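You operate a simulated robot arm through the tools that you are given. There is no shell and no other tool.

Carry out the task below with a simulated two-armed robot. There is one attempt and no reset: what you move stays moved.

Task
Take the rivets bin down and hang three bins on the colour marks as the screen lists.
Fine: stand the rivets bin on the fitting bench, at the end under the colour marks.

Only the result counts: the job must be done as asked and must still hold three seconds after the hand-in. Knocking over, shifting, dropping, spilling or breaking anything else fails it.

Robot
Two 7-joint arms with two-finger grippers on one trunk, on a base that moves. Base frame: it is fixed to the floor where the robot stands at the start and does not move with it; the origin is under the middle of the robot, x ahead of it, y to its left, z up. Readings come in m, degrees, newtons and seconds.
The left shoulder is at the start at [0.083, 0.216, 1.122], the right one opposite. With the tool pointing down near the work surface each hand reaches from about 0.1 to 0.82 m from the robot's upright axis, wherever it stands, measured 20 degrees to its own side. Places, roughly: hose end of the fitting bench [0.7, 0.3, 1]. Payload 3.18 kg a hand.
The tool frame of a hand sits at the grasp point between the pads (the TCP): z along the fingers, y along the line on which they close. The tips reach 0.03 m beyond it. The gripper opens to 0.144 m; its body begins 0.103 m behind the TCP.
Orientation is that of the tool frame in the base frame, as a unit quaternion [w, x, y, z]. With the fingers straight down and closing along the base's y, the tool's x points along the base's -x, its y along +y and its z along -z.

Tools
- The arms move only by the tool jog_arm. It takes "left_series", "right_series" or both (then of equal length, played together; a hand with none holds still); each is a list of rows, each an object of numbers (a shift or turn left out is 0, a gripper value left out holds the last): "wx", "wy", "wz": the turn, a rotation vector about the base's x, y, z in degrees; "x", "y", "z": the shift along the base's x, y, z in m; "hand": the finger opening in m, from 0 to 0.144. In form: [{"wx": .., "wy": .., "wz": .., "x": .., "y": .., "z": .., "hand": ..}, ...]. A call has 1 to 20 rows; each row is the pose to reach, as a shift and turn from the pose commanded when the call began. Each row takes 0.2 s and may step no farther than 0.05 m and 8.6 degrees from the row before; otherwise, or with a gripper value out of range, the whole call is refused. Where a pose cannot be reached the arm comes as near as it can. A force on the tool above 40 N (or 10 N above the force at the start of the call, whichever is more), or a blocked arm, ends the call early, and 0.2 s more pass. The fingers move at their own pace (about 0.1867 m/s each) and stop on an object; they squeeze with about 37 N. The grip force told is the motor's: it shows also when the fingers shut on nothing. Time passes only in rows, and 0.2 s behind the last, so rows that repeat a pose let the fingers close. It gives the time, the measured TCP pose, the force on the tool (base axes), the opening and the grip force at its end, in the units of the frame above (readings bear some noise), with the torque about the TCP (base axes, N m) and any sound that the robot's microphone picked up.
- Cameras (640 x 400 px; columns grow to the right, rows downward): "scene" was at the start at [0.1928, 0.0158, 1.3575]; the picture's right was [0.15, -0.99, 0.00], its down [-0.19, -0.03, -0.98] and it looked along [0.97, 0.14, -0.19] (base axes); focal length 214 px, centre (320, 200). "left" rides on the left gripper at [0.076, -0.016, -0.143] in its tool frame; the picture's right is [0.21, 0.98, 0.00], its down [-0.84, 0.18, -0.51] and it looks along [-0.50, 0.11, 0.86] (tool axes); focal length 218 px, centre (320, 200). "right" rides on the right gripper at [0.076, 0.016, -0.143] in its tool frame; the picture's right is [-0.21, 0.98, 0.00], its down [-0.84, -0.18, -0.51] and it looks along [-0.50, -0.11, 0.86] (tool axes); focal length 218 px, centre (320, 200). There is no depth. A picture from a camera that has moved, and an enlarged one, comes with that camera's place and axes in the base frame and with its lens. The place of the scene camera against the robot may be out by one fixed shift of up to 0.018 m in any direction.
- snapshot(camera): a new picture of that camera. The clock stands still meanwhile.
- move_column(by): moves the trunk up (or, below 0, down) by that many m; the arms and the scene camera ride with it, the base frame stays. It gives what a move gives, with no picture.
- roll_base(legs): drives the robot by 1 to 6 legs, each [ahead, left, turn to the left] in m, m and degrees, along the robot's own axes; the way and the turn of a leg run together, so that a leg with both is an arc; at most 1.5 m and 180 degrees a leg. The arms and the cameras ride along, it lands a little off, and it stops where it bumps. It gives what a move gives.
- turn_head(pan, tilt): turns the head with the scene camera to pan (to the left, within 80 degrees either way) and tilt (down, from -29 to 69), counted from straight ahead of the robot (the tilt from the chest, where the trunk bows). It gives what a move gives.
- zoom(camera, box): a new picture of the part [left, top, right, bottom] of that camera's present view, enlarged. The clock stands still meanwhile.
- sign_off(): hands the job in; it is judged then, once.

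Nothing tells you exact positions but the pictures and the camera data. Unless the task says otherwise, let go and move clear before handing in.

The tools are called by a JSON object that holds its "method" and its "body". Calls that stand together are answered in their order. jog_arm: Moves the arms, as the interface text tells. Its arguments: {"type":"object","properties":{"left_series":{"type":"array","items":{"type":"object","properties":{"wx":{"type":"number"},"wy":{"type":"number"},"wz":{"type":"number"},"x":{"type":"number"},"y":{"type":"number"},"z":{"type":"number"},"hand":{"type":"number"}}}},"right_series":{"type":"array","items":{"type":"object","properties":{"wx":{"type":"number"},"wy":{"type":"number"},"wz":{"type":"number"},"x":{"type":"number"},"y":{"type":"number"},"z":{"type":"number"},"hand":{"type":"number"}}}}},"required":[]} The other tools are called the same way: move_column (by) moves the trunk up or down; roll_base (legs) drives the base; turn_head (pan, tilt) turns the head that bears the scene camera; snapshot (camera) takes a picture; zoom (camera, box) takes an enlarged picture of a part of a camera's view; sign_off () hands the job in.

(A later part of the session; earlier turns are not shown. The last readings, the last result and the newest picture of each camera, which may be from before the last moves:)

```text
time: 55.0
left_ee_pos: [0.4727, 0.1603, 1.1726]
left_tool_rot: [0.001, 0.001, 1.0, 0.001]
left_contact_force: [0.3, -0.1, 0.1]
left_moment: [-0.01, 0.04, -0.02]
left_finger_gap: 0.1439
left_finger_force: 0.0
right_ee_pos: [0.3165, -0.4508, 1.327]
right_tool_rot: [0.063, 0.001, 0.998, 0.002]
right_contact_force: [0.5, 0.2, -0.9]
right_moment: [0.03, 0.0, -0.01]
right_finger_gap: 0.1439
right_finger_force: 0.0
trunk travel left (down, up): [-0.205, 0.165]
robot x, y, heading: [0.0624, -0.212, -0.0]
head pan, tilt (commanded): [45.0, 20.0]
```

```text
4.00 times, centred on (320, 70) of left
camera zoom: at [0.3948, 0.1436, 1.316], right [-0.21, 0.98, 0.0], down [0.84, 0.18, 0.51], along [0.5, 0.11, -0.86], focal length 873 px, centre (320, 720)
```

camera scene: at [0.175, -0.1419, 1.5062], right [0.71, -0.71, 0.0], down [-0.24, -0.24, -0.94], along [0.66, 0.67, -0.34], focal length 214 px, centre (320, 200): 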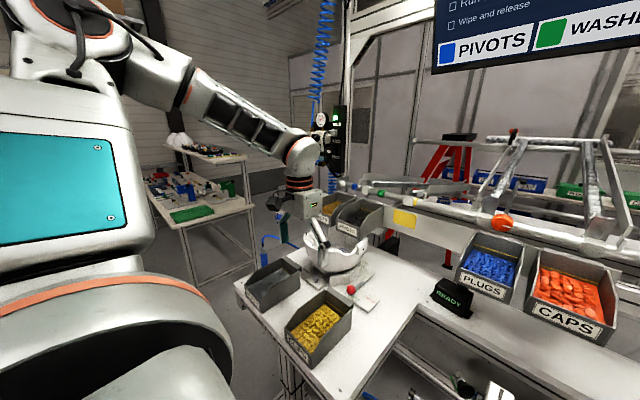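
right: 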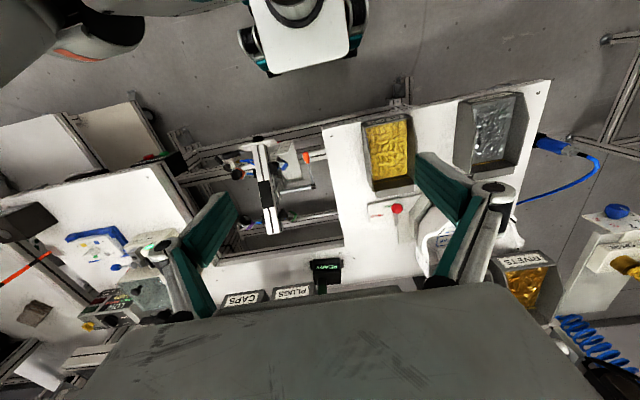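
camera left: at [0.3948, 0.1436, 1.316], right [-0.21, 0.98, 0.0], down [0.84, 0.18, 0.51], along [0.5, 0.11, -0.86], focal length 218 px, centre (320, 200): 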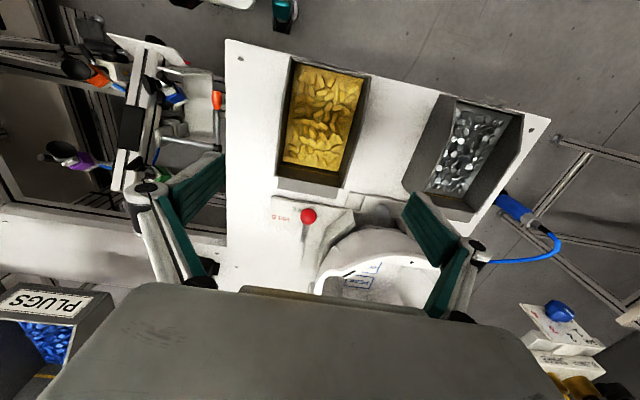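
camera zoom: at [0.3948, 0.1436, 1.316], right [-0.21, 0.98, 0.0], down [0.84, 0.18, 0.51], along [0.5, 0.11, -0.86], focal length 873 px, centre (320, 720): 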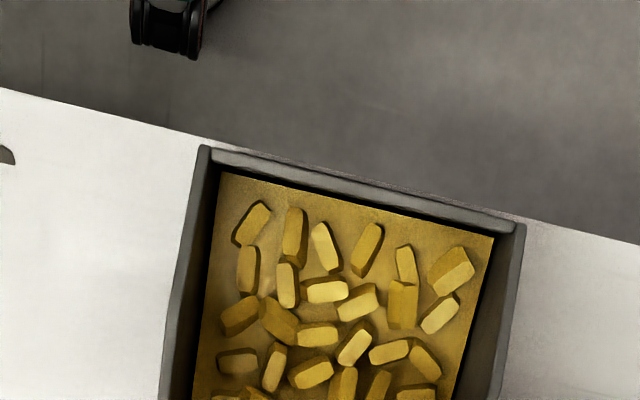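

It reached exactly. Now I zoom on the hook end of the clips bin and the fingers' view for precise measurement.

{"method": "zoom", "body": {"camera": "left", "box": [262, 150, 374, 220]}}

{"method": "zoom", "body": {"camera": "left", "box": [260, 40, 388, 120]}}

{"method": "turn_head", "body": {"pan": 35, "tilt": 35}}

{"method": "snapshot", "body": {"camera": "scene"}}

```text
5.71 times, centred on (318, 185) of left
camera zoom: at [0.3948, 0.1436, 1.316], right [-0.21, 0.98, 0.0], down [0.84, 0.18, 0.51], along [0.5, 0.11, -0.86], focal length 1247 px, centre (331, 286)
```

zoom: 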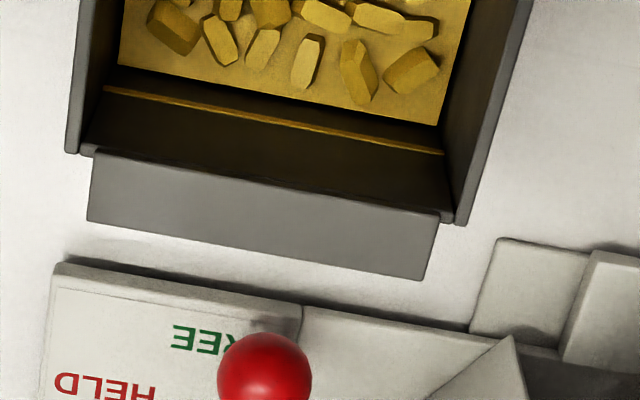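

```text
5.00 times, centred on (324, 80) of left
camera zoom: at [0.3948, 0.1436, 1.316], right [-0.21, 0.98, 0.0], down [0.84, 0.18, 0.51], along [0.5, 0.11, -0.86], focal length 1091 px, centre (300, 800)
```

zoom: 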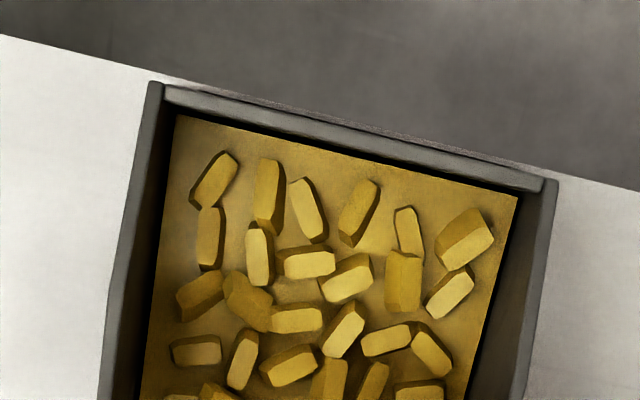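

```text
time: 55.8
left_ee_pos: [0.4728, 0.1592, 1.1739]
left_tool_rot: [0.0, 0.002, 1.0, 0.001]
left_contact_force: [0.0, -0.2, -0.4]
left_moment: [-0.01, -0.01, 0.05]
left_finger_gap: 0.1437
left_finger_force: 0.2
right_ee_pos: [0.315, -0.4518, 1.3271]
right_tool_rot: [0.062, 0.001, 0.998, 0.002]
right_contact_force: [0.3, -0.1, 0.4]
right_moment: [-0.04, -0.02, 0.0]
right_finger_gap: 0.1437
right_finger_force: 0.0
trunk travel left (down, up): [-0.205, 0.165]
robot x, y, heading: [0.0576, -0.2105, -0.0]
head pan, tilt (commanded): [35.0, 35.0]
```

```text
taken
camera scene: at [0.2323, -0.1568, 1.3194], right [0.57, -0.82, 0.0], down [-0.47, -0.33, -0.82], along [0.67, 0.47, -0.57], focal length 214 px, centre (320, 200)
```

scene: 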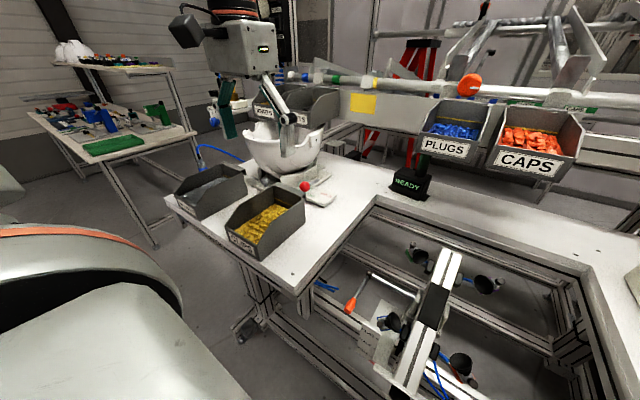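

Clips bin measured: front x≈0.388, back wall x≈0.533, hook out to 0.5505, y 0.107–0.208 (centre 0.157), top z≈1.036. I zoom the scene view to see the hook's drop from the side.

{"method": "zoom", "body": {"camera": "scene", "box": [210, 170, 330, 245]}}

{"method": "zoom", "body": {"camera": "scene", "box": [400, 80, 600, 205]}}

{"method": "zoom", "body": {"camera": "left", "box": [0, 270, 130, 351]}}

```text
5.33 times, centred on (270, 208) of scene
camera zoom: at [0.2323, -0.1568, 1.3194], right [0.57, -0.82, 0.0], down [-0.47, -0.33, -0.82], along [0.67, 0.47, -0.57], focal length 1144 px, centre (587, 160)
```

zoom: 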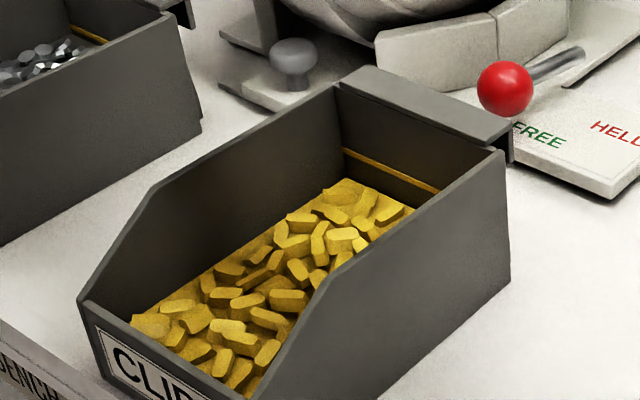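

```text
3.20 times, centred on (500, 142) of scene
camera zoom: at [0.2323, -0.1568, 1.3194], right [0.57, -0.82, 0.0], down [-0.47, -0.33, -0.82], along [0.67, 0.47, -0.57], focal length 686 px, centre (-256, 384)
```

zoom: 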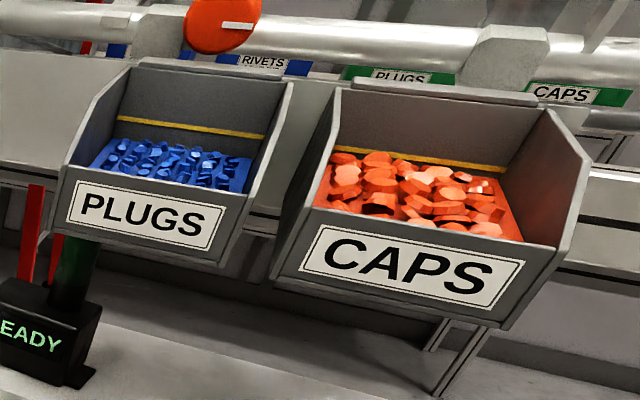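

```text
4.92 times, centred on (65, 310) of left
camera zoom: at [0.3947, 0.144, 1.3161], right [-0.21, 0.98, 0.0], down [0.84, 0.18, 0.51], along [0.5, 0.11, -0.86], focal length 1074 px, centre (1575, -344)
```

zoom: 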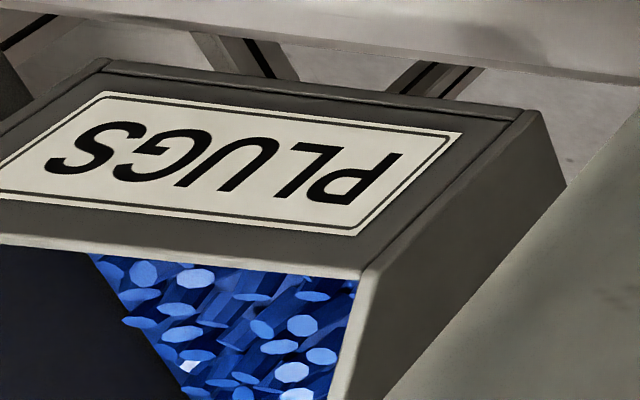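

The hook drops only about 15 mm behind the back wall, so a 25–30 mm lift suffices. I lower the open gripper around the clips bin.

{"method": "jog_arm", "body": {"left_series": [{"x": -0.006, "y": -0.002, "z": -0.04}, {"x": -0.006, "y": -0.002, "z": -0.08}, {"x": -0.006, "y": -0.002, "z": -0.12}, {"x": -0.006, "y": -0.002, "z": -0.145}, {"x": -0.006, "y": -0.002, "z": -0.165}, {"x": -0.006, "y": -0.002, "z": -0.165}]}}

{"method": "snapshot", "body": {"camera": "left"}}

{"method": "snapshot", "body": {"camera": "scene"}}

```text
time: 57.2
left_ee_pos: [0.4734, 0.2252, 1.0414]
left_tool_rot: [-0.001, 0.004, 1.0, -0.003]
left_contact_force: [-0.6, 0.1, 0.0]
left_moment: [-0.02, -0.02, -0.01]
left_finger_gap: 0.1438
left_finger_force: 0.1
left hand out of reach, approached as far as the arm can: row 1, 2, 3, 4, 5, 6
right_ee_pos: [0.3151, -0.4515, 1.3274]
right_tool_rot: [0.062, 0.001, 0.998, 0.002]
right_contact_force: [0.2, -0.4, -0.6]
right_moment: [-0.02, -0.02, 0.01]
right_finger_gap: 0.1441
right_finger_force: 0.1
trunk travel left (down, up): [-0.205, 0.165]
robot x, y, heading: [0.0598, -0.2069, 0.0]
head pan, tilt (commanded): [35.0, 35.0]
```

```text
taken
camera left: at [0.3952, 0.2103, 1.1849], right [-0.2, 0.98, 0.0], down [0.85, 0.17, 0.5], along [0.49, 0.1, -0.86], focal length 218 px, centre (320, 200)
```

left: 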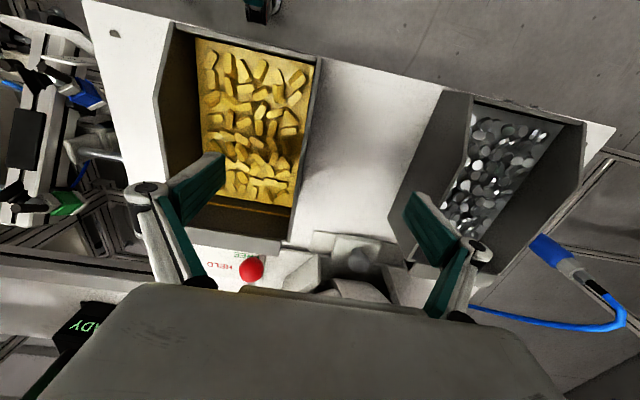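

```text
taken
camera scene: at [0.232, -0.1571, 1.3195], right [0.57, -0.82, 0.0], down [-0.47, -0.33, -0.82], along [0.67, 0.47, -0.57], focal length 214 px, centre (320, 200)
```

scene: 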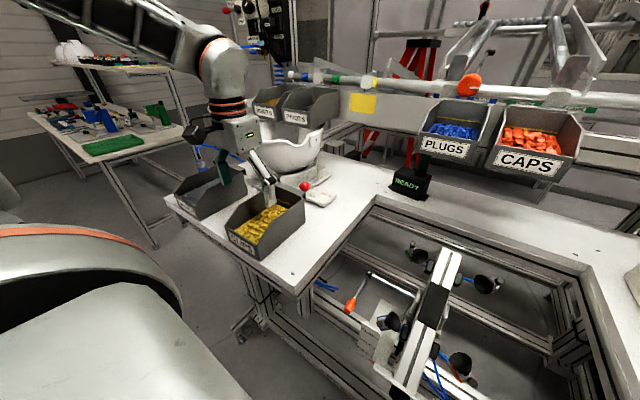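

The arm veered left when it ran out of reach; the right finger is just over the clips bin without contact. I lift straight up first, then back the base away so the bin lies at a comfortable distance.

{"method": "jog_arm", "body": {"left_series": [{"z": 0.02}, {"z": 0.05}, {"z": 0.08}, {"z": 0.11}, {"z": 0.11}]}}

{"method": "roll_base", "body": {"legs": [[-0.11, 0.0, 0.0]]}}

{"method": "jog_arm", "body": {"left_series": [{"x": 0.03, "y": -0.02}, {"x": 0.06, "y": -0.04}, {"x": 0.09, "y": -0.06}, {"x": 0.1, "y": -0.068}, {"x": 0.1, "y": -0.068}]}}

{"method": "snapshot", "body": {"camera": "left"}}

```text
time: 58.4
left_ee_pos: [0.4752, 0.2262, 1.1518]
left_tool_rot: [0.0, 0.001, 1.0, 0.001]
left_contact_force: [-0.5, -0.4, 0.4]
left_moment: [-0.01, -0.01, -0.02]
left_finger_gap: 0.144
left_finger_force: 0.1
right_ee_pos: [0.3155, -0.4504, 1.3272]
right_tool_rot: [0.063, 0.002, 0.998, 0.002]
right_contact_force: [-0.3, -0.5, 0.2]
right_moment: [-0.03, 0.0, 0.02]
right_finger_gap: 0.1439
right_finger_force: 0.0
trunk travel left (down, up): [-0.205, 0.165]
robot x, y, heading: [0.0569, -0.2081, 0.0]
head pan, tilt (commanded): [35.0, 35.0]
```

```text
time: 59.6
left_ee_pos: [0.3629, 0.2242, 1.1511]
left_tool_rot: [0.0, 0.002, 1.0, 0.001]
left_contact_force: [0.4, 0.0, 0.5]
left_moment: [-0.03, -0.04, 0.03]
left_finger_gap: 0.1437
left_finger_force: 0.1
right_ee_pos: [0.2054, -0.4504, 1.3267]
right_tool_rot: [0.062, 0.002, 0.998, 0.001]
right_contact_force: [0.3, 0.2, 0.7]
right_moment: [0.04, -0.03, -0.01]
right_finger_gap: 0.1439
right_finger_force: 0.2
trunk travel left (down, up): [-0.205, 0.165]
robot x, y, heading: [-0.0488, -0.2087, 0.2]
head pan, tilt (commanded): [35.0, 35.0]
```

```text
time: 60.8
left_ee_pos: [0.4649, 0.1569, 1.1514]
left_tool_rot: [0.0, 0.001, 1.0, 0.001]
left_contact_force: [-0.9, 0.8, -0.4]
left_moment: [0.03, 0.0, -0.03]
left_finger_gap: 0.1439
left_finger_force: 0.1
right_ee_pos: [0.205, -0.4514, 1.3275]
right_tool_rot: [0.063, 0.002, 0.998, 0.001]
right_contact_force: [-0.1, -0.2, 0.0]
right_moment: [-0.01, 0.02, -0.01]
right_finger_gap: 0.1441
right_finger_force: 0.1
trunk travel left (down, up): [-0.205, 0.165]
robot x, y, heading: [-0.0491, -0.2113, -0.2]
head pan, tilt (commanded): [35.0, 35.0]
```

```text
taken
camera left: at [0.3858, 0.1413, 1.2935], right [-0.21, 0.98, 0.0], down [0.84, 0.18, 0.51], along [0.5, 0.11, -0.86], focal length 218 px, centre (320, 200)
```

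left: 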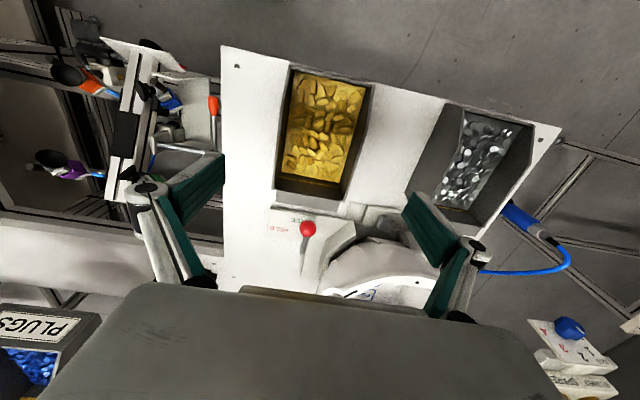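

The hand is centred over the clips bin. I lower in two checked stages.

{"method": "jog_arm", "body": {"left_series": [{"z": -0.03}, {"z": -0.06}, {"z": -0.06}]}}

{"method": "snapshot", "body": {"camera": "left"}}

```text
time: 61.6
left_ee_pos: [0.4677, 0.1752, 1.1007]
left_tool_rot: [-0.001, 0.004, 1.0, -0.001]
left_contact_force: [-0.6, -0.2, 0.0]
left_moment: [0.0, 0.0, 0.03]
left_finger_gap: 0.144
left_finger_force: 0.1
left hand out of reach, approached as far as the arm can: row 1, 2, 3
right_ee_pos: [0.2053, -0.4504, 1.3267]
right_tool_rot: [0.063, 0.002, 0.998, 0.002]
right_contact_force: [0.0, -0.2, 1.7]
right_moment: [0.04, 0.01, -0.03]
right_finger_gap: 0.1437
right_finger_force: 0.1
trunk travel left (down, up): [-0.205, 0.165]
robot x, y, heading: [-0.0519, -0.2125, -0.0]
head pan, tilt (commanded): [35.0, 35.0]
```

```text
taken
camera left: at [0.3904, 0.1603, 1.2437], right [-0.2, 0.98, 0.0], down [0.85, 0.17, 0.5], along [0.49, 0.1, -0.86], focal length 218 px, centre (320, 200)
```

left: 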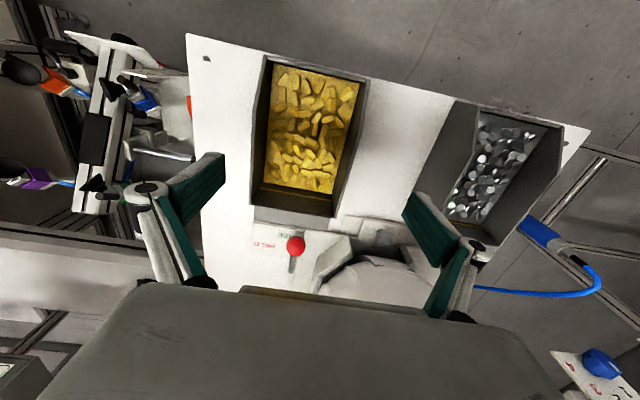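

The left arm still stops short when lowering here. I look at its posture to find which joint is limiting.

{"method": "turn_head", "body": {"pan": 60, "tilt": 15}}

{"method": "snapshot", "body": {"camera": "scene"}}

{"method": "snapshot", "body": {"camera": "right"}}

```text
time: 62.5
left_ee_pos: [0.4673, 0.1753, 1.1015]
left_tool_rot: [-0.001, 0.004, 1.0, 0.0]
left_contact_force: [0.2, 0.5, 1.4]
left_moment: [0.02, -0.01, 0.0]
left_finger_gap: 0.144
left_finger_force: 0.2
right_ee_pos: [0.2058, -0.4509, 1.3273]
right_tool_rot: [0.063, 0.001, 0.998, 0.002]
right_contact_force: [0.6, -0.7, -0.3]
right_moment: [0.0, 0.01, 0.02]
right_finger_gap: 0.1441
right_finger_force: 0.0
trunk travel left (down, up): [-0.205, 0.165]
robot x, y, heading: [-0.0485, -0.2103, 0.1]
head pan, tilt (commanded): [60.0, 15.0]
```

```text
taken
camera scene: at [0.0971, -0.1265, 1.3513], right [0.87, -0.5, 0.0], down [-0.13, -0.22, -0.97], along [0.48, 0.84, -0.26], focal length 214 px, centre (320, 200)
```

scene: 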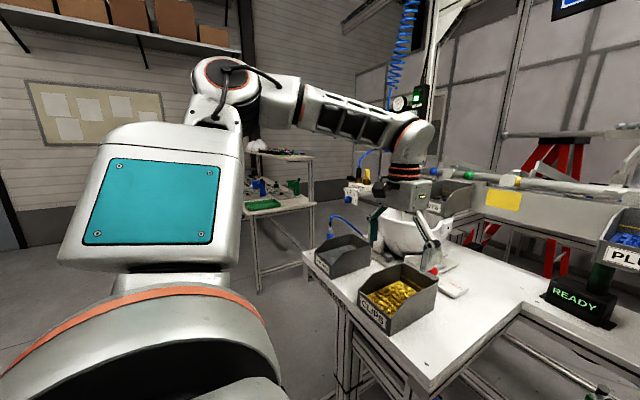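

```text
taken
camera right: at [0.1119, -0.4346, 1.459], right [0.21, 0.98, 0.03], down [0.77, -0.18, 0.61], along [0.6, -0.11, -0.79], focal length 218 px, centre (320, 200)
```

right: 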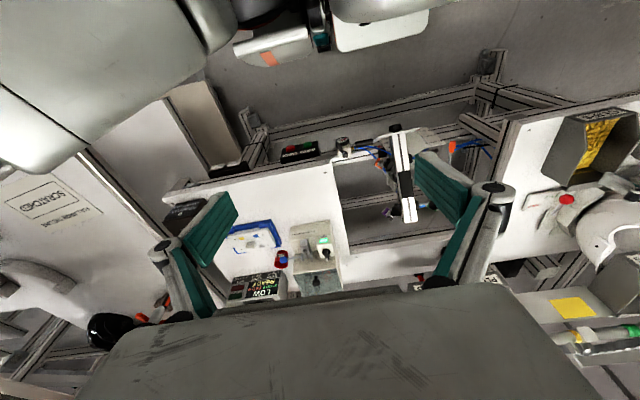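

The elbow is high and mid-range, so a wrist roll limit is a likely suspect. I test by yawing the tool about the vertical while holding position well above the bin.

{"method": "jog_arm", "body": {"left_series": [{"y": -0.01, "wz": -8}, {"y": -0.018, "wz": -15}, {"y": -0.018, "wz": -15}]}}

{"method": "jog_arm", "body": {"left_series": [{"z": -0.015}, {"z": -0.015}]}}

```text
time: 63.3
left_ee_pos: [0.4691, 0.1574, 1.1023]
left_tool_rot: [0.0, 0.132, 0.991, 0.001]
left_contact_force: [0.5, -0.4, -0.8]
left_moment: [0.02, 0.0, 0.02]
left_finger_gap: 0.1437
left_finger_force: 0.1
right_ee_pos: [0.2058, -0.4501, 1.3269]
right_tool_rot: [0.063, 0.002, 0.998, 0.002]
right_contact_force: [0.0, -0.1, 0.8]
right_moment: [-0.02, 0.01, -0.04]
right_finger_gap: 0.144
right_finger_force: 0.1
trunk travel left (down, up): [-0.205, 0.165]
robot x, y, heading: [-0.0482, -0.2108, -0.1]
head pan, tilt (commanded): [60.0, 15.0]
```

```text
time: 63.9
left_ee_pos: [0.4702, 0.1553, 1.0869]
left_tool_rot: [0.0, 0.133, 0.991, 0.001]
left_contact_force: [0.7, -0.4, 0.6]
left_moment: [0.01, -0.01, -0.04]
left_finger_gap: 0.1437
left_finger_force: 0.0
right_ee_pos: [0.2057, -0.4516, 1.3273]
right_tool_rot: [0.063, 0.002, 0.998, 0.0]
right_contact_force: [-0.5, 0.2, -0.4]
right_moment: [0.01, 0.0, 0.0]
right_finger_gap: 0.144
right_finger_force: 0.1
trunk travel left (down, up): [-0.205, 0.165]
robot x, y, heading: [-0.0507, -0.206, -0.2]
head pan, tilt (commanded): [60.0, 15.0]
```

Yawing the tool frees the arm: the wrist roll is the limit, so turning the tool 180° about the vertical will put it mid-range with the same closing line. I lift a little and turn the gripper clockwise the rest of the way to 180°.

{"method": "jog_arm", "body": {"left_series": [{"z": 0.03, "wz": -8.24}, {"z": 0.06, "wz": -16.48}, {"z": 0.09, "wz": -24.72}, {"z": 0.1, "wz": -32.96}, {"z": 0.1, "wz": -41.2}, {"z": 0.1, "wz": -49.44}, {"z": 0.1, "wz": -57.68}, {"z": 0.1, "wz": -65.92}, {"z": 0.1, "wz": -74.16}, {"z": 0.1, "wz": -82.4}, {"z": 0.1, "wz": -90.64}, {"z": 0.1, "wz": -98.88}, {"z": 0.1, "wz": -107.12}, {"z": 0.1, "wz": -115.36}, {"z": 0.1, "wz": -123.6}, {"z": 0.1, "wz": -131.84}, {"z": 0.1, "wz": -140.08}, {"z": 0.1, "wz": -148.32}, {"z": 0.1, "wz": -156.56}, {"z": 0.1, "wz": -164.8}]}}

{"method": "snapshot", "body": {"camera": "left"}}

{"method": "turn_head", "body": {"pan": 40, "tilt": 30}}

{"method": "snapshot", "body": {"camera": "scene"}}

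```text
time: 68.1
left_ee_pos: [0.4695, 0.1571, 1.1861]
left_tool_rot: [0.001, 1.0, -0.001, 0.0]
left_contact_force: [-0.1, 0.1, 0.0]
left_moment: [0.01, -0.04, 0.02]
left_finger_gap: 0.144
left_finger_force: 0.1
right_ee_pos: [0.2057, -0.4511, 1.3276]
right_tool_rot: [0.063, 0.001, 0.998, 0.001]
right_contact_force: [0.1, -0.3, 0.1]
right_moment: [0.03, -0.02, 0.0]
right_finger_gap: 0.1439
right_finger_force: 0.0
trunk travel left (down, up): [-0.205, 0.165]
robot x, y, heading: [-0.0501, -0.2084, 0.0]
head pan, tilt (commanded): [60.0, 15.0]
```

```text
taken
camera left: at [0.5436, 0.1737, 1.3291], right [0.21, -0.98, 0.0], down [-0.84, -0.18, 0.51], along [-0.5, -0.11, -0.86], focal length 218 px, centre (320, 200)
```

left: 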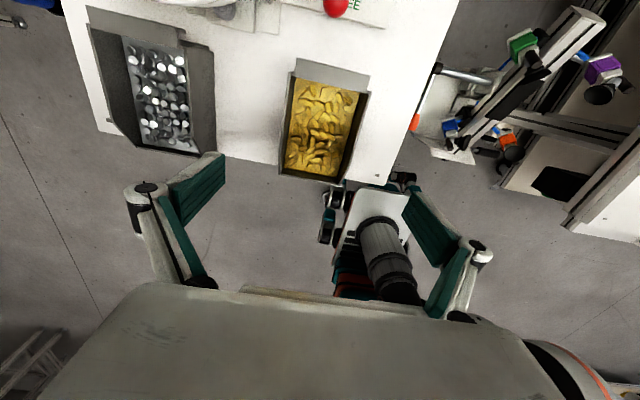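

```text
time: 68.9
left_ee_pos: [0.4687, 0.157, 1.1867]
left_tool_rot: [0.001, 1.0, 0.001, 0.0]
left_contact_force: [-0.2, 0.3, -1.0]
left_moment: [0.01, -0.01, -0.02]
left_finger_gap: 0.1442
left_finger_force: 0.1
right_ee_pos: [0.2059, -0.4497, 1.3267]
right_tool_rot: [0.062, 0.002, 0.998, 0.001]
right_contact_force: [0.0, 0.2, -0.5]
right_moment: [0.05, 0.0, 0.04]
right_finger_gap: 0.1442
right_finger_force: 0.1
trunk travel left (down, up): [-0.205, 0.165]
robot x, y, heading: [-0.0531, -0.2108, 0.1]
head pan, tilt (commanded): [40.0, 30.0]
```

```text
taken
camera scene: at [0.1195, -0.1492, 1.3272], right [0.64, -0.77, 0.0], down [-0.38, -0.32, -0.87], along [0.66, 0.56, -0.5], focal length 214 px, centre (320, 200)
```

scene: 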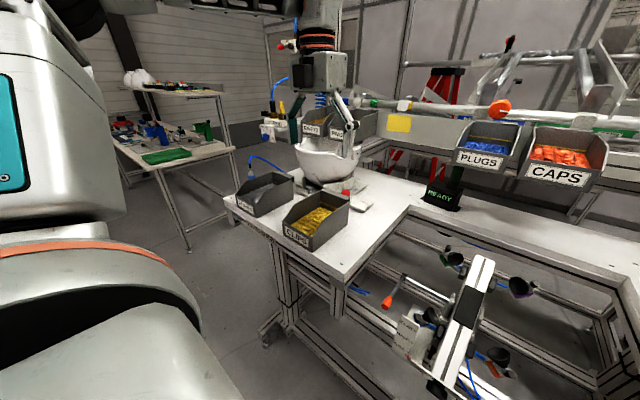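

With the tool turned 180° the pose is exact and reachable. I lower the open gripper around the clips bin in two stages.

{"method": "jog_arm", "body": {"left_series": [{"x": -0.002, "z": -0.04}, {"x": -0.002, "z": -0.08}, {"x": -0.002, "z": -0.1}, {"x": -0.002, "z": -0.1}]}}

{"method": "snapshot", "body": {"camera": "left"}}

```text
time: 69.9
left_ee_pos: [0.4677, 0.1568, 1.0857]
left_tool_rot: [-0.001, 1.0, 0.0, 0.0]
left_contact_force: [0.5, -0.2, -0.1]
left_moment: [-0.01, 0.0, 0.05]
left_finger_gap: 0.1439
left_finger_force: 0.0
right_ee_pos: [0.2065, -0.4514, 1.3271]
right_tool_rot: [0.063, 0.002, 0.998, 0.002]
right_contact_force: [0.3, -0.3, 0.3]
right_moment: [-0.01, 0.01, 0.0]
right_finger_gap: 0.1441
right_finger_force: 0.1
trunk travel left (down, up): [-0.205, 0.165]
robot x, y, heading: [-0.0505, -0.2124, 0.2]
head pan, tilt (commanded): [40.0, 30.0]
```

```text
taken
camera left: at [0.5416, 0.1742, 1.2288], right [0.21, -0.98, 0.0], down [-0.84, -0.18, 0.51], along [-0.5, -0.11, -0.86], focal length 218 px, centre (320, 200)
```

left: 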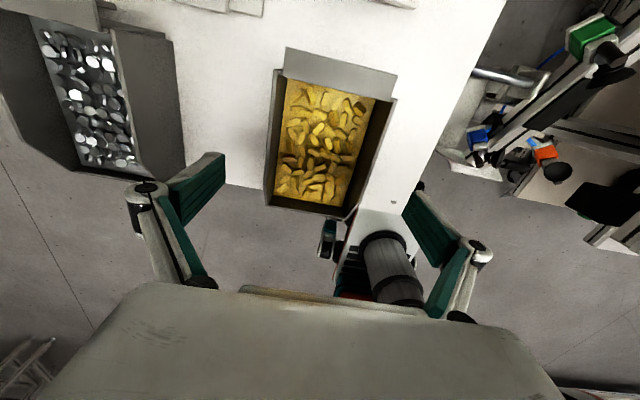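

Centre and alignment check out (bin centre y≈0.158). Lowering the final 75 mm.

{"method": "jog_arm", "body": {"left_series": [{"y": 0.001, "z": -0.03}, {"y": 0.001, "z": -0.06}, {"y": 0.001, "z": -0.075}, {"y": 0.001, "z": -0.075}]}}

{"method": "jog_arm", "body": {"left_series": [{"hand": 0.11}, {"hand": 0.11}, {"hand": 0.09}, {"hand": 0.06}, {"hand": 0.06}, {"hand": 0.06}]}}

{"method": "snapshot", "body": {"camera": "left"}}

{"method": "snapshot", "body": {"camera": "scene"}}

```text
time: 70.9
left_ee_pos: [0.4667, 0.158, 1.0125]
left_tool_rot: [0.001, 1.0, 0.0, 0.0]
left_contact_force: [0.1, -0.5, -0.2]
left_moment: [0.01, 0.01, -0.02]
left_finger_gap: 0.1441
left_finger_force: 0.1
right_ee_pos: [0.2047, -0.4509, 1.3276]
right_tool_rot: [0.063, 0.002, 0.998, 0.001]
right_contact_force: [-0.2, 0.9, -0.7]
right_moment: [0.0, 0.01, 0.0]
right_finger_gap: 0.1442
right_finger_force: 0.1
trunk travel left (down, up): [-0.205, 0.165]
robot x, y, heading: [-0.0497, -0.2056, 0.2]
head pan, tilt (commanded): [40.0, 30.0]
```

```text
time: 72.3
left_ee_pos: [0.4668, 0.1568, 1.0124]
left_tool_rot: [0.001, 1.0, 0.0, 0.0]
left_contact_force: [0.0, 0.9, 2.3]
left_moment: [-0.18, 0.09, -0.05]
left_finger_gap: 0.1045
left_finger_force: 37.4
right_ee_pos: [0.2055, -0.4508, 1.3267]
right_tool_rot: [0.063, 0.001, 0.998, 0.002]
right_contact_force: [0.3, 0.2, 0.6]
right_moment: [-0.03, -0.02, -0.03]
right_finger_gap: 0.144
right_finger_force: 0.1
trunk travel left (down, up): [-0.205, 0.165]
robot x, y, heading: [-0.0486, -0.2143, 0.0]
head pan, tilt (commanded): [40.0, 30.0]
```

```text
taken
camera left: at [0.5412, 0.1749, 1.1544], right [0.21, -0.98, 0.0], down [-0.84, -0.18, 0.51], along [-0.5, -0.11, -0.86], focal length 218 px, centre (320, 200)
```

left: 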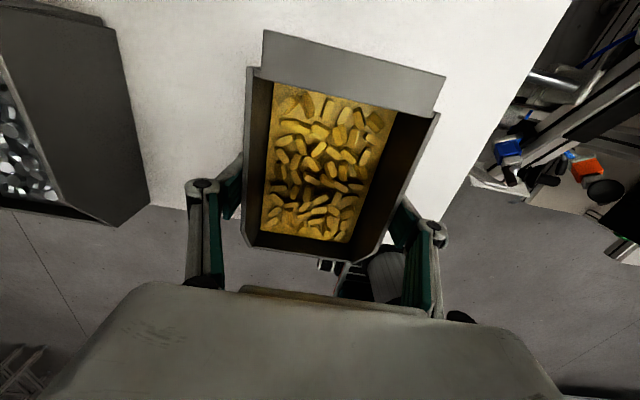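

```text
taken
camera scene: at [0.1195, -0.1493, 1.3272], right [0.64, -0.77, 0.0], down [-0.38, -0.32, -0.87], along [0.66, 0.56, -0.5], focal length 214 px, centre (320, 200)
```

scene: 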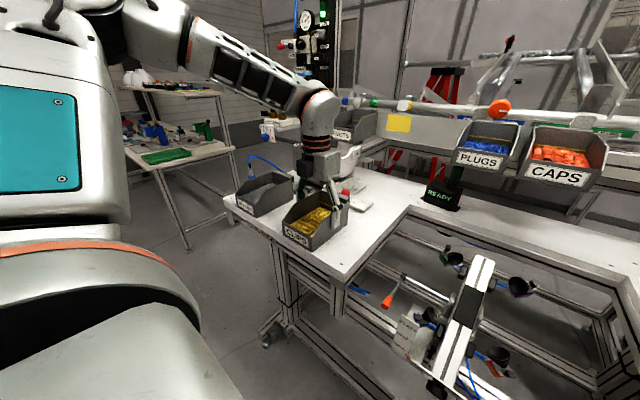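

The bin is gripped at 104 mm width with 37 N. I lift gently and check force and posture.

{"method": "jog_arm", "body": {"left_series": [{"z": 0.01}, {"z": 0.03}, {"z": 0.06}, {"z": 0.1}, {"z": 0.1}]}}

{"method": "snapshot", "body": {"camera": "left"}}

{"method": "snapshot", "body": {"camera": "scene"}}

```text
time: 73.5
left_ee_pos: [0.4669, 0.1577, 1.1123]
left_tool_rot: [0.0, 1.0, 0.0, -0.002]
left_contact_force: [0.2, -0.2, -2.1]
left_moment: [-0.01, 0.03, 0.0]
left_finger_gap: 0.1045
left_finger_force: 37.2
right_ee_pos: [0.2069, -0.4501, 1.3264]
right_tool_rot: [0.062, 0.001, 0.998, 0.003]
right_contact_force: [-0.1, -0.8, 0.0]
right_moment: [0.0, -0.01, 0.01]
right_finger_gap: 0.1441
right_finger_force: 0.1
trunk travel left (down, up): [-0.205, 0.165]
robot x, y, heading: [-0.048, -0.2094, 0.0]
head pan, tilt (commanded): [40.0, 30.0]
```

```text
taken
camera left: at [0.5413, 0.1749, 1.2537], right [0.21, -0.98, 0.0], down [-0.84, -0.18, 0.51], along [-0.5, -0.11, -0.86], focal length 218 px, centre (320, 200)
```

left: 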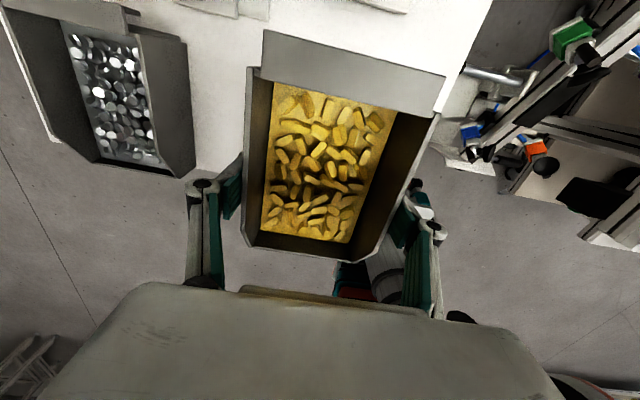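

```text
taken
camera scene: at [0.1203, -0.1489, 1.3269], right [0.64, -0.77, 0.0], down [-0.38, -0.32, -0.87], along [0.66, 0.56, -0.5], focal length 214 px, centre (320, 200)
```

scene: 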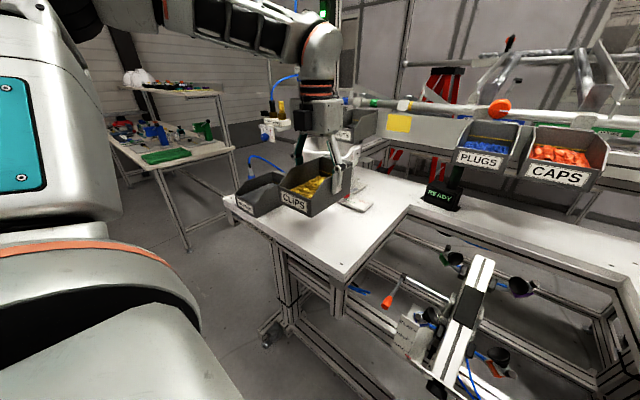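

The clips bin hangs level in the grip and is light (about 2 N). I raise the trunk, roll forward, and shift right to y≈0.10 so it clears the pivots bin.

{"method": "move_column", "body": {"by": 0.12}}

{"method": "jog_arm", "body": {"left_series": [{"y": -0.03}, {"y": -0.058}, {"y": -0.058}]}}

{"method": "roll_base", "body": {"legs": [[0.1, 0.0, 0.0]]}}

{"method": "snapshot", "body": {"camera": "left"}}

{"method": "snapshot", "body": {"camera": "scene"}}

```text
time: 75.0
left_ee_pos: [0.4665, 0.1585, 1.2313]
left_tool_rot: [0.001, 1.0, 0.0, 0.0]
left_contact_force: [0.1, 0.7, -2.1]
left_moment: [0.02, 0.0, 0.02]
left_finger_gap: 0.1042
left_finger_force: 36.9
right_ee_pos: [0.207, -0.4511, 1.4477]
right_tool_rot: [0.062, 0.002, 0.998, 0.002]
right_contact_force: [-0.1, 0.2, 0.5]
right_moment: [0.01, 0.03, 0.02]
right_finger_gap: 0.1437
right_finger_force: 0.0
trunk travel left (down, up): [-0.325, 0.045]
robot x, y, heading: [-0.0526, -0.2091, 0.1]
head pan, tilt (commanded): [40.0, 30.0]
```

```text
time: 75.8
left_ee_pos: [0.4657, 0.0996, 1.2317]
left_tool_rot: [0.002, 1.0, 0.001, 0.0]
left_contact_force: [-0.1, 0.5, -1.8]
left_moment: [0.0, 0.06, 0.0]
left_finger_gap: 0.1048
left_finger_force: 36.9
right_ee_pos: [0.2058, -0.4503, 1.4467]
right_tool_rot: [0.062, 0.001, 0.998, 0.002]
right_contact_force: [-0.1, -0.8, 0.1]
right_moment: [-0.01, -0.02, -0.02]
right_finger_gap: 0.1438
right_finger_force: 0.2
trunk travel left (down, up): [-0.325, 0.045]
robot x, y, heading: [-0.0546, -0.2067, -0.1]
head pan, tilt (commanded): [40.0, 30.0]
```

```text
time: 76.9
left_ee_pos: [0.5659, 0.1016, 1.2323]
left_tool_rot: [0.001, 1.0, 0.001, 0.0]
left_contact_force: [-0.1, 0.1, -2.1]
left_moment: [0.01, 0.0, 0.0]
left_finger_gap: 0.1045
left_finger_force: 36.7
right_ee_pos: [0.3052, -0.45, 1.4479]
right_tool_rot: [0.063, 0.001, 0.998, 0.002]
right_contact_force: [0.0, -0.7, -0.1]
right_moment: [0.01, 0.01, -0.01]
right_finger_gap: 0.1441
right_finger_force: 0.1
trunk travel left (down, up): [-0.325, 0.045]
robot x, y, heading: [0.0474, -0.2063, -0.2]
head pan, tilt (commanded): [40.0, 30.0]
```

```text
taken
camera left: at [0.6405, 0.1172, 1.3739], right [0.21, -0.98, 0.0], down [-0.84, -0.18, 0.51], along [-0.5, -0.11, -0.86], focal length 218 px, centre (320, 200)
```

left: 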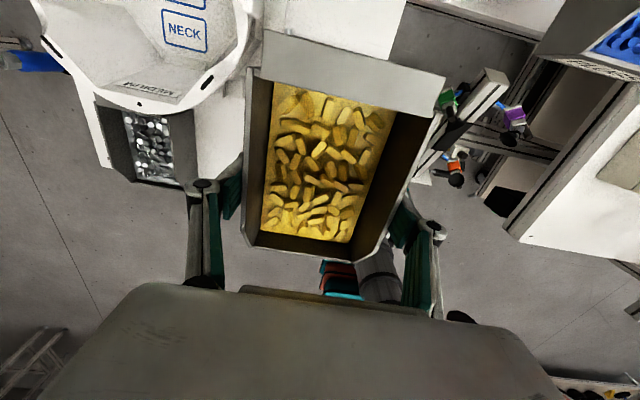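

```text
taken
camera scene: at [0.1679, -0.1491, 1.4508], right [0.64, -0.77, 0.0], down [-0.38, -0.32, -0.87], along [0.66, 0.56, -0.5], focal length 214 px, centre (320, 200)
```

scene: 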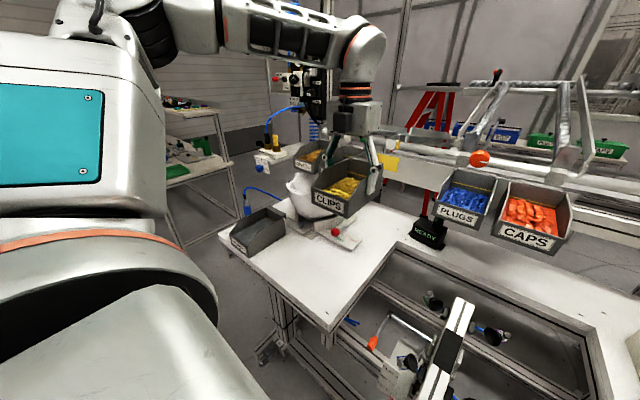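

The bin is clear of the shell and pivots. I move it forward toward the panel at z≈1.24, stopping short of contact.

{"method": "jog_arm", "body": {"left_series": [{"x": 0.04, "z": 0.004}, {"x": 0.08, "z": 0.008}, {"x": 0.12, "z": 0.008}, {"x": 0.15, "z": 0.008}, {"x": 0.17, "z": 0.008}, {"x": 0.17, "z": 0.008}]}}

{"method": "snapshot", "body": {"camera": "left"}}

{"method": "zoom", "body": {"camera": "left", "box": [220, 0, 460, 150]}}

{"method": "snapshot", "body": {"camera": "scene"}}

```text
time: 78.3
left_ee_pos: [0.665, 0.1003, 1.2401]
left_tool_rot: [0.002, 1.0, 0.001, 0.001]
left_contact_force: [-0.7, -0.7, -2.0]
left_moment: [-0.01, 0.03, 0.03]
left_finger_gap: 0.1046
left_finger_force: 36.8
left hand out of reach, approached as far as the arm can: row 3, 4, 5, 6
right_ee_pos: [0.3045, -0.4508, 1.4478]
right_tool_rot: [0.063, 0.001, 0.998, 0.002]
right_contact_force: [-0.7, -0.2, -1.1]
right_moment: [0.0, -0.02, 0.03]
right_finger_gap: 0.1438
right_finger_force: 0.1
trunk travel left (down, up): [-0.325, 0.045]
robot x, y, heading: [0.0475, -0.2071, 0.3]
head pan, tilt (commanded): [40.0, 30.0]
```

```text
taken
camera left: at [0.739, 0.1171, 1.3826], right [0.21, -0.98, 0.0], down [-0.84, -0.18, 0.51], along [-0.5, -0.11, -0.86], focal length 218 px, centre (320, 200)
```

left: 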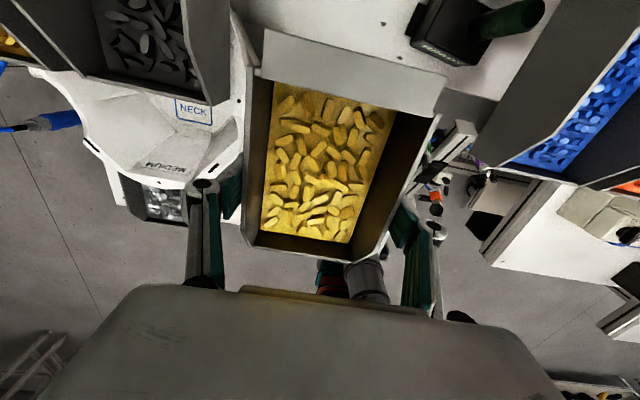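

```text
2.67 times, centred on (340, 75) of left
camera zoom: at [0.739, 0.1171, 1.3826], right [0.21, -0.98, 0.0], down [-0.84, -0.18, 0.51], along [-0.5, -0.11, -0.86], focal length 582 px, centre (267, 533)
```

zoom: 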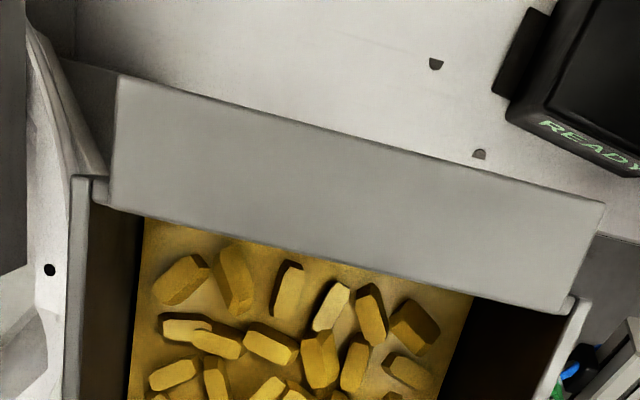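

```text
taken
camera scene: at [0.167, -0.1492, 1.4508], right [0.64, -0.77, 0.0], down [-0.38, -0.32, -0.87], along [0.66, 0.56, -0.5], focal length 214 px, centre (320, 200)
```

scene: 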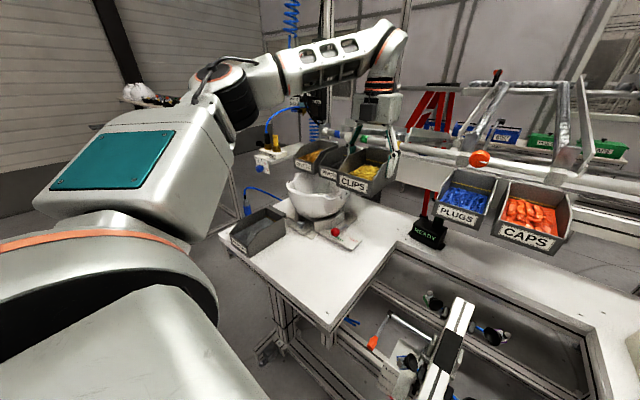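

Forward reach runs out at x≈0.665 at this height. I raise the trunk to its top while lowering the hand relative to it, which extends the reach.

{"method": "move_column", "body": {"by": 0.043}}

{"method": "jog_arm", "body": {"left_series": [{"z": -0.03}, {"z": -0.053}, {"z": -0.053}]}}

{"method": "jog_arm", "body": {"left_series": [{"x": 0.02}, {"x": 0.04}, {"x": 0.06}, {"x": 0.06}]}}

```text
time: 79.2
left_ee_pos: [0.6653, 0.0994, 1.2829]
left_tool_rot: [0.001, 1.0, 0.0, 0.0]
left_contact_force: [0.0, 0.4, -1.9]
left_moment: [0.01, -0.01, 0.02]
left_finger_gap: 0.1042
left_finger_force: 37.4
right_ee_pos: [0.3054, -0.4498, 1.4906]
right_tool_rot: [0.063, 0.002, 0.998, 0.001]
right_contact_force: [0.0, 0.0, -1.0]
right_moment: [0.02, 0.0, 0.01]
right_finger_gap: 0.144
right_finger_force: 0.0
trunk travel left (down, up): [-0.368, 0.002]
robot x, y, heading: [0.0472, -0.2131, 0.1]
head pan, tilt (commanded): [40.0, 30.0]
```

```text
time: 80.0
left_ee_pos: [0.6656, 0.0999, 1.2305]
left_tool_rot: [0.002, 1.0, 0.002, 0.0]
left_contact_force: [-0.3, 0.0, -2.6]
left_moment: [0.0, 0.05, -0.02]
left_finger_gap: 0.1043
left_finger_force: 37.0
right_ee_pos: [0.3043, -0.4505, 1.4903]
right_tool_rot: [0.063, 0.002, 0.998, 0.002]
right_contact_force: [-0.2, 1.0, 0.1]
right_moment: [-0.01, 0.0, -0.02]
right_finger_gap: 0.1438
right_finger_force: 0.0
trunk travel left (down, up): [-0.368, 0.002]
robot x, y, heading: [0.0502, -0.2127, -0.1]
head pan, tilt (commanded): [40.0, 30.0]
```

```text
time: 81.0
left_ee_pos: [0.6913, 0.1039, 1.2307]
left_tool_rot: [0.002, 1.0, 0.001, 0.002]
left_contact_force: [0.2, 0.4, -2.4]
left_moment: [-0.04, 0.03, 0.0]
left_finger_gap: 0.1043
left_finger_force: 37.1
left hand out of reach, approached as far as the arm can: row 2, 3, 4
right_ee_pos: [0.3046, -0.4521, 1.4905]
right_tool_rot: [0.063, 0.002, 0.998, 0.002]
right_contact_force: [-0.5, -0.6, 0.3]
right_moment: [0.01, 0.04, 0.01]
right_finger_gap: 0.1442
right_finger_force: 0.0
trunk travel left (down, up): [-0.368, 0.002]
robot x, y, heading: [0.0467, -0.212, 0.1]
head pan, tilt (commanded): [40.0, 30.0]
```

I still lack about 9 cm of forward reach. I check the gap between the robot body and the bench using the right wrist camera before rolling closer.

{"method": "snapshot", "body": {"camera": "right"}}

{"method": "snapshot", "body": {"camera": "left"}}

{"method": "turn_head", "body": {"pan": 0, "tilt": 69}}

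{"method": "snapshot", "body": {"camera": "scene"}}

```text
taken
camera right: at [0.2113, -0.4341, 1.6221], right [0.21, 0.98, 0.03], down [0.77, -0.18, 0.61], along [0.6, -0.11, -0.79], focal length 218 px, centre (320, 200)
```

right: 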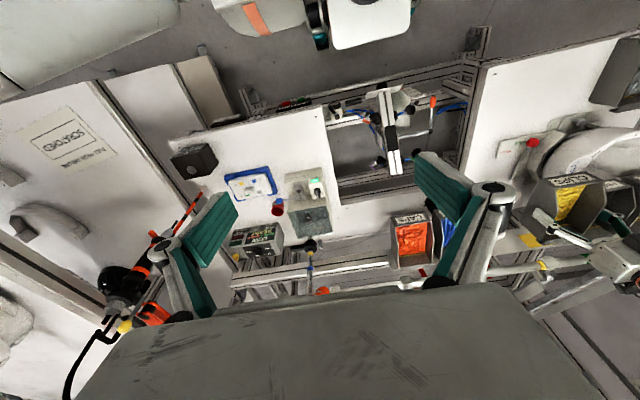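

```text
taken
camera left: at [0.7648, 0.1218, 1.3735], right [0.21, -0.98, 0.0], down [-0.84, -0.18, 0.51], along [-0.5, -0.11, -0.86], focal length 218 px, centre (320, 200)
```

left: 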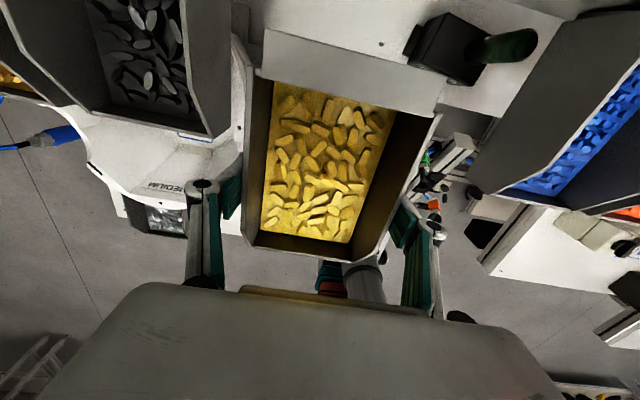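

```text
time: 82.1
left_ee_pos: [0.6899, 0.1041, 1.2321]
left_tool_rot: [0.002, 1.0, 0.001, 0.0]
left_contact_force: [-0.9, 0.1, -2.5]
left_moment: [-0.03, 0.03, -0.01]
left_finger_gap: 0.1044
left_finger_force: 37.1
right_ee_pos: [0.3057, -0.4506, 1.4905]
right_tool_rot: [0.064, 0.002, 0.998, 0.002]
right_contact_force: [-0.6, -0.1, -0.1]
right_moment: [-0.03, -0.01, -0.03]
right_finger_gap: 0.144
right_finger_force: 0.1
trunk travel left (down, up): [-0.368, 0.002]
robot x, y, heading: [0.0498, -0.2116, 0.1]
head pan, tilt (commanded): [0.0, 68.8]
```

```text
taken
camera scene: at [0.1547, -0.2071, 1.4414], right [0.0, -1.0, 0.0], down [-0.93, 0.0, -0.36], along [0.36, 0.0, -0.93], focal length 214 px, centre (320, 200)
```

scene: 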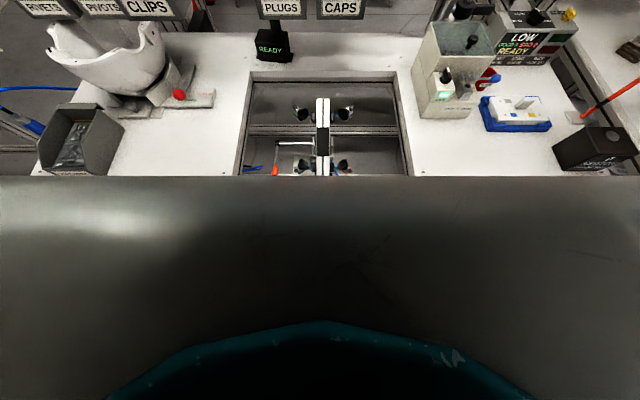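

The knee-like body part leaves little room ahead, so rather than crowd the bench I'll regrasp the bin with a forward-pitched gripper, which gains reach. I retrace the path and set the clips bin back on its bench place.

{"method": "jog_arm", "body": {"left_series": [{"x": -0.04}, {"x": -0.08}, {"x": -0.12}, {"x": -0.125}]}}

{"method": "roll_base", "body": {"legs": [[-0.09, 0.0, 0.0]]}}

{"method": "move_column", "body": {"by": -0.14}}

{"method": "turn_head", "body": {"pan": 40, "tilt": 32}}

{"method": "snapshot", "body": {"camera": "scene"}}

```text
time: 83.1
left_ee_pos: [0.5656, 0.1033, 1.2299]
left_tool_rot: [0.001, 1.0, 0.001, 0.0]
left_contact_force: [-0.2, 0.8, -2.5]
left_moment: [0.02, 0.03, -0.03]
left_finger_gap: 0.1044
left_finger_force: 36.6
right_ee_pos: [0.3056, -0.4495, 1.4898]
right_tool_rot: [0.061, 0.001, 0.998, 0.002]
right_contact_force: [0.1, 0.4, 0.2]
right_moment: [0.05, 0.03, -0.02]
right_finger_gap: 0.1444
right_finger_force: 0.0
trunk travel left (down, up): [-0.368, 0.002]
robot x, y, heading: [0.0498, -0.21, 0.1]
head pan, tilt (commanded): [0.0, 68.8]
```

```text
time: 84.2
left_ee_pos: [0.4755, 0.1042, 1.2302]
left_tool_rot: [0.0, 1.0, 0.002, -0.001]
left_contact_force: [0.4, -0.3, -3.0]
left_moment: [0.01, 0.04, -0.01]
left_finger_gap: 0.1044
left_finger_force: 36.8
right_ee_pos: [0.2149, -0.4503, 1.4909]
right_tool_rot: [0.062, 0.001, 0.998, 0.002]
right_contact_force: [-0.1, 0.2, -0.2]
right_moment: [0.03, -0.04, -0.02]
right_finger_gap: 0.1441
right_finger_force: 0.0
trunk travel left (down, up): [-0.368, 0.002]
robot x, y, heading: [-0.0411, -0.2074, 0.3]
head pan, tilt (commanded): [0.0, 68.8]
```

```text
time: 85.8
left_ee_pos: [0.4748, 0.1031, 1.0913]
left_tool_rot: [0.002, 1.0, 0.001, 0.0]
left_contact_force: [-0.5, -0.8, -1.1]
left_moment: [0.03, 0.02, 0.01]
left_finger_gap: 0.1044
left_finger_force: 36.9
right_ee_pos: [0.2144, -0.4512, 1.3507]
right_tool_rot: [0.064, 0.001, 0.998, 0.002]
right_contact_force: [-0.4, 0.6, 0.9]
right_moment: [0.0, -0.02, -0.01]
right_finger_gap: 0.1437
right_finger_force: 0.1
trunk travel left (down, up): [-0.228, 0.142]
robot x, y, heading: [-0.0414, -0.2088, -0.2]
head pan, tilt (commanded): [0.0, 68.8]
```

```text
time: 86.9
left_ee_pos: [0.4759, 0.1043, 1.0897]
left_tool_rot: [0.001, 1.0, 0.001, 0.0]
left_contact_force: [-0.1, 0.2, -2.5]
left_moment: [-0.03, 0.03, 0.0]
left_finger_gap: 0.1044
left_finger_force: 37.6
right_ee_pos: [0.2168, -0.4492, 1.3503]
right_tool_rot: [0.063, 0.0, 0.998, 0.002]
right_contact_force: [0.2, 0.3, -0.2]
right_moment: [-0.03, -0.02, -0.05]
right_finger_gap: 0.1438
right_finger_force: 0.0
trunk travel left (down, up): [-0.228, 0.142]
robot x, y, heading: [-0.0395, -0.2107, 0.0]
head pan, tilt (commanded): [40.0, 32.0]
```

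```text
taken
camera scene: at [0.1115, -0.1497, 1.3479], right [0.64, -0.77, 0.0], down [-0.41, -0.34, -0.85], along [0.65, 0.55, -0.53], focal length 214 px, centre (320, 200)
```

scene: 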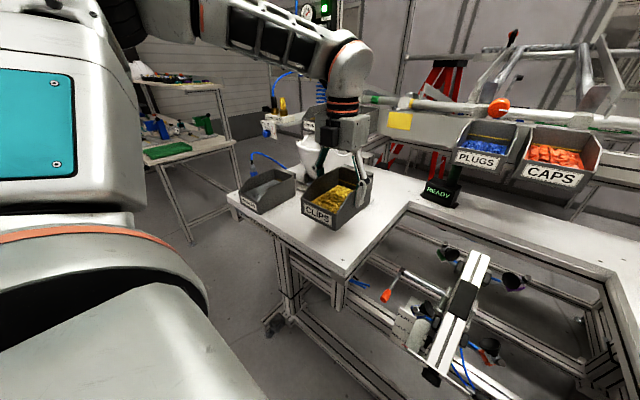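

I bring the bin back over its old place and lower it to the bench, watching the force.

{"method": "jog_arm", "body": {"left_series": [{"x": -0.005, "y": 0.03}, {"x": -0.009, "y": 0.053}, {"x": -0.009, "y": 0.053, "z": -0.03}, {"x": -0.009, "y": 0.053, "z": -0.06}, {"x": -0.009, "y": 0.053, "z": -0.07}, {"x": -0.009, "y": 0.053, "z": -0.075}, {"x": -0.009, "y": 0.053, "z": -0.0765}, {"x": -0.009, "y": 0.053, "z": -0.0765}]}}

```text
time: 88.7
left_ee_pos: [0.4666, 0.1571, 1.0139]
left_tool_rot: [0.002, 1.0, 0.001, 0.0]
left_contact_force: [-0.2, -0.6, -2.2]
left_moment: [0.01, 0.05, 0.01]
left_finger_gap: 0.1043
left_finger_force: 36.9
right_ee_pos: [0.2148, -0.451, 1.3508]
right_tool_rot: [0.063, 0.001, 0.998, 0.002]
right_contact_force: [-0.6, -0.7, -0.2]
right_moment: [0.0, -0.02, 0.0]
right_finger_gap: 0.1439
right_finger_force: 0.0
trunk travel left (down, up): [-0.228, 0.142]
robot x, y, heading: [-0.0435, -0.2116, 0.1]
head pan, tilt (commanded): [40.0, 32.0]
```

Not yet touching; I lower a few more millimetres until the weight transfers.

{"method": "jog_arm", "body": {"left_series": [{"z": -0.001}, {"z": -0.002}, {"z": -0.003}, {"z": -0.003}]}}

```text
time: 89.7
left_ee_pos: [0.467, 0.157, 1.0108]
left_tool_rot: [0.001, 1.0, 0.0, 0.001]
left_contact_force: [1.3, 3.4, 8.8]
left_moment: [-0.41, 0.87, -0.2]
left_finger_gap: 0.1045
left_finger_force: 37.1
right_ee_pos: [0.2161, -0.4507, 1.351]
right_tool_rot: [0.062, 0.0, 0.998, 0.002]
right_contact_force: [0.0, -0.4, 0.3]
right_moment: [-0.03, 0.01, 0.0]
right_finger_gap: 0.1439
right_finger_force: 0.0
trunk travel left (down, up): [-0.228, 0.142]
robot x, y, heading: [-0.0405, -0.2115, 0.2]
head pan, tilt (commanded): [40.0, 32.0]
```

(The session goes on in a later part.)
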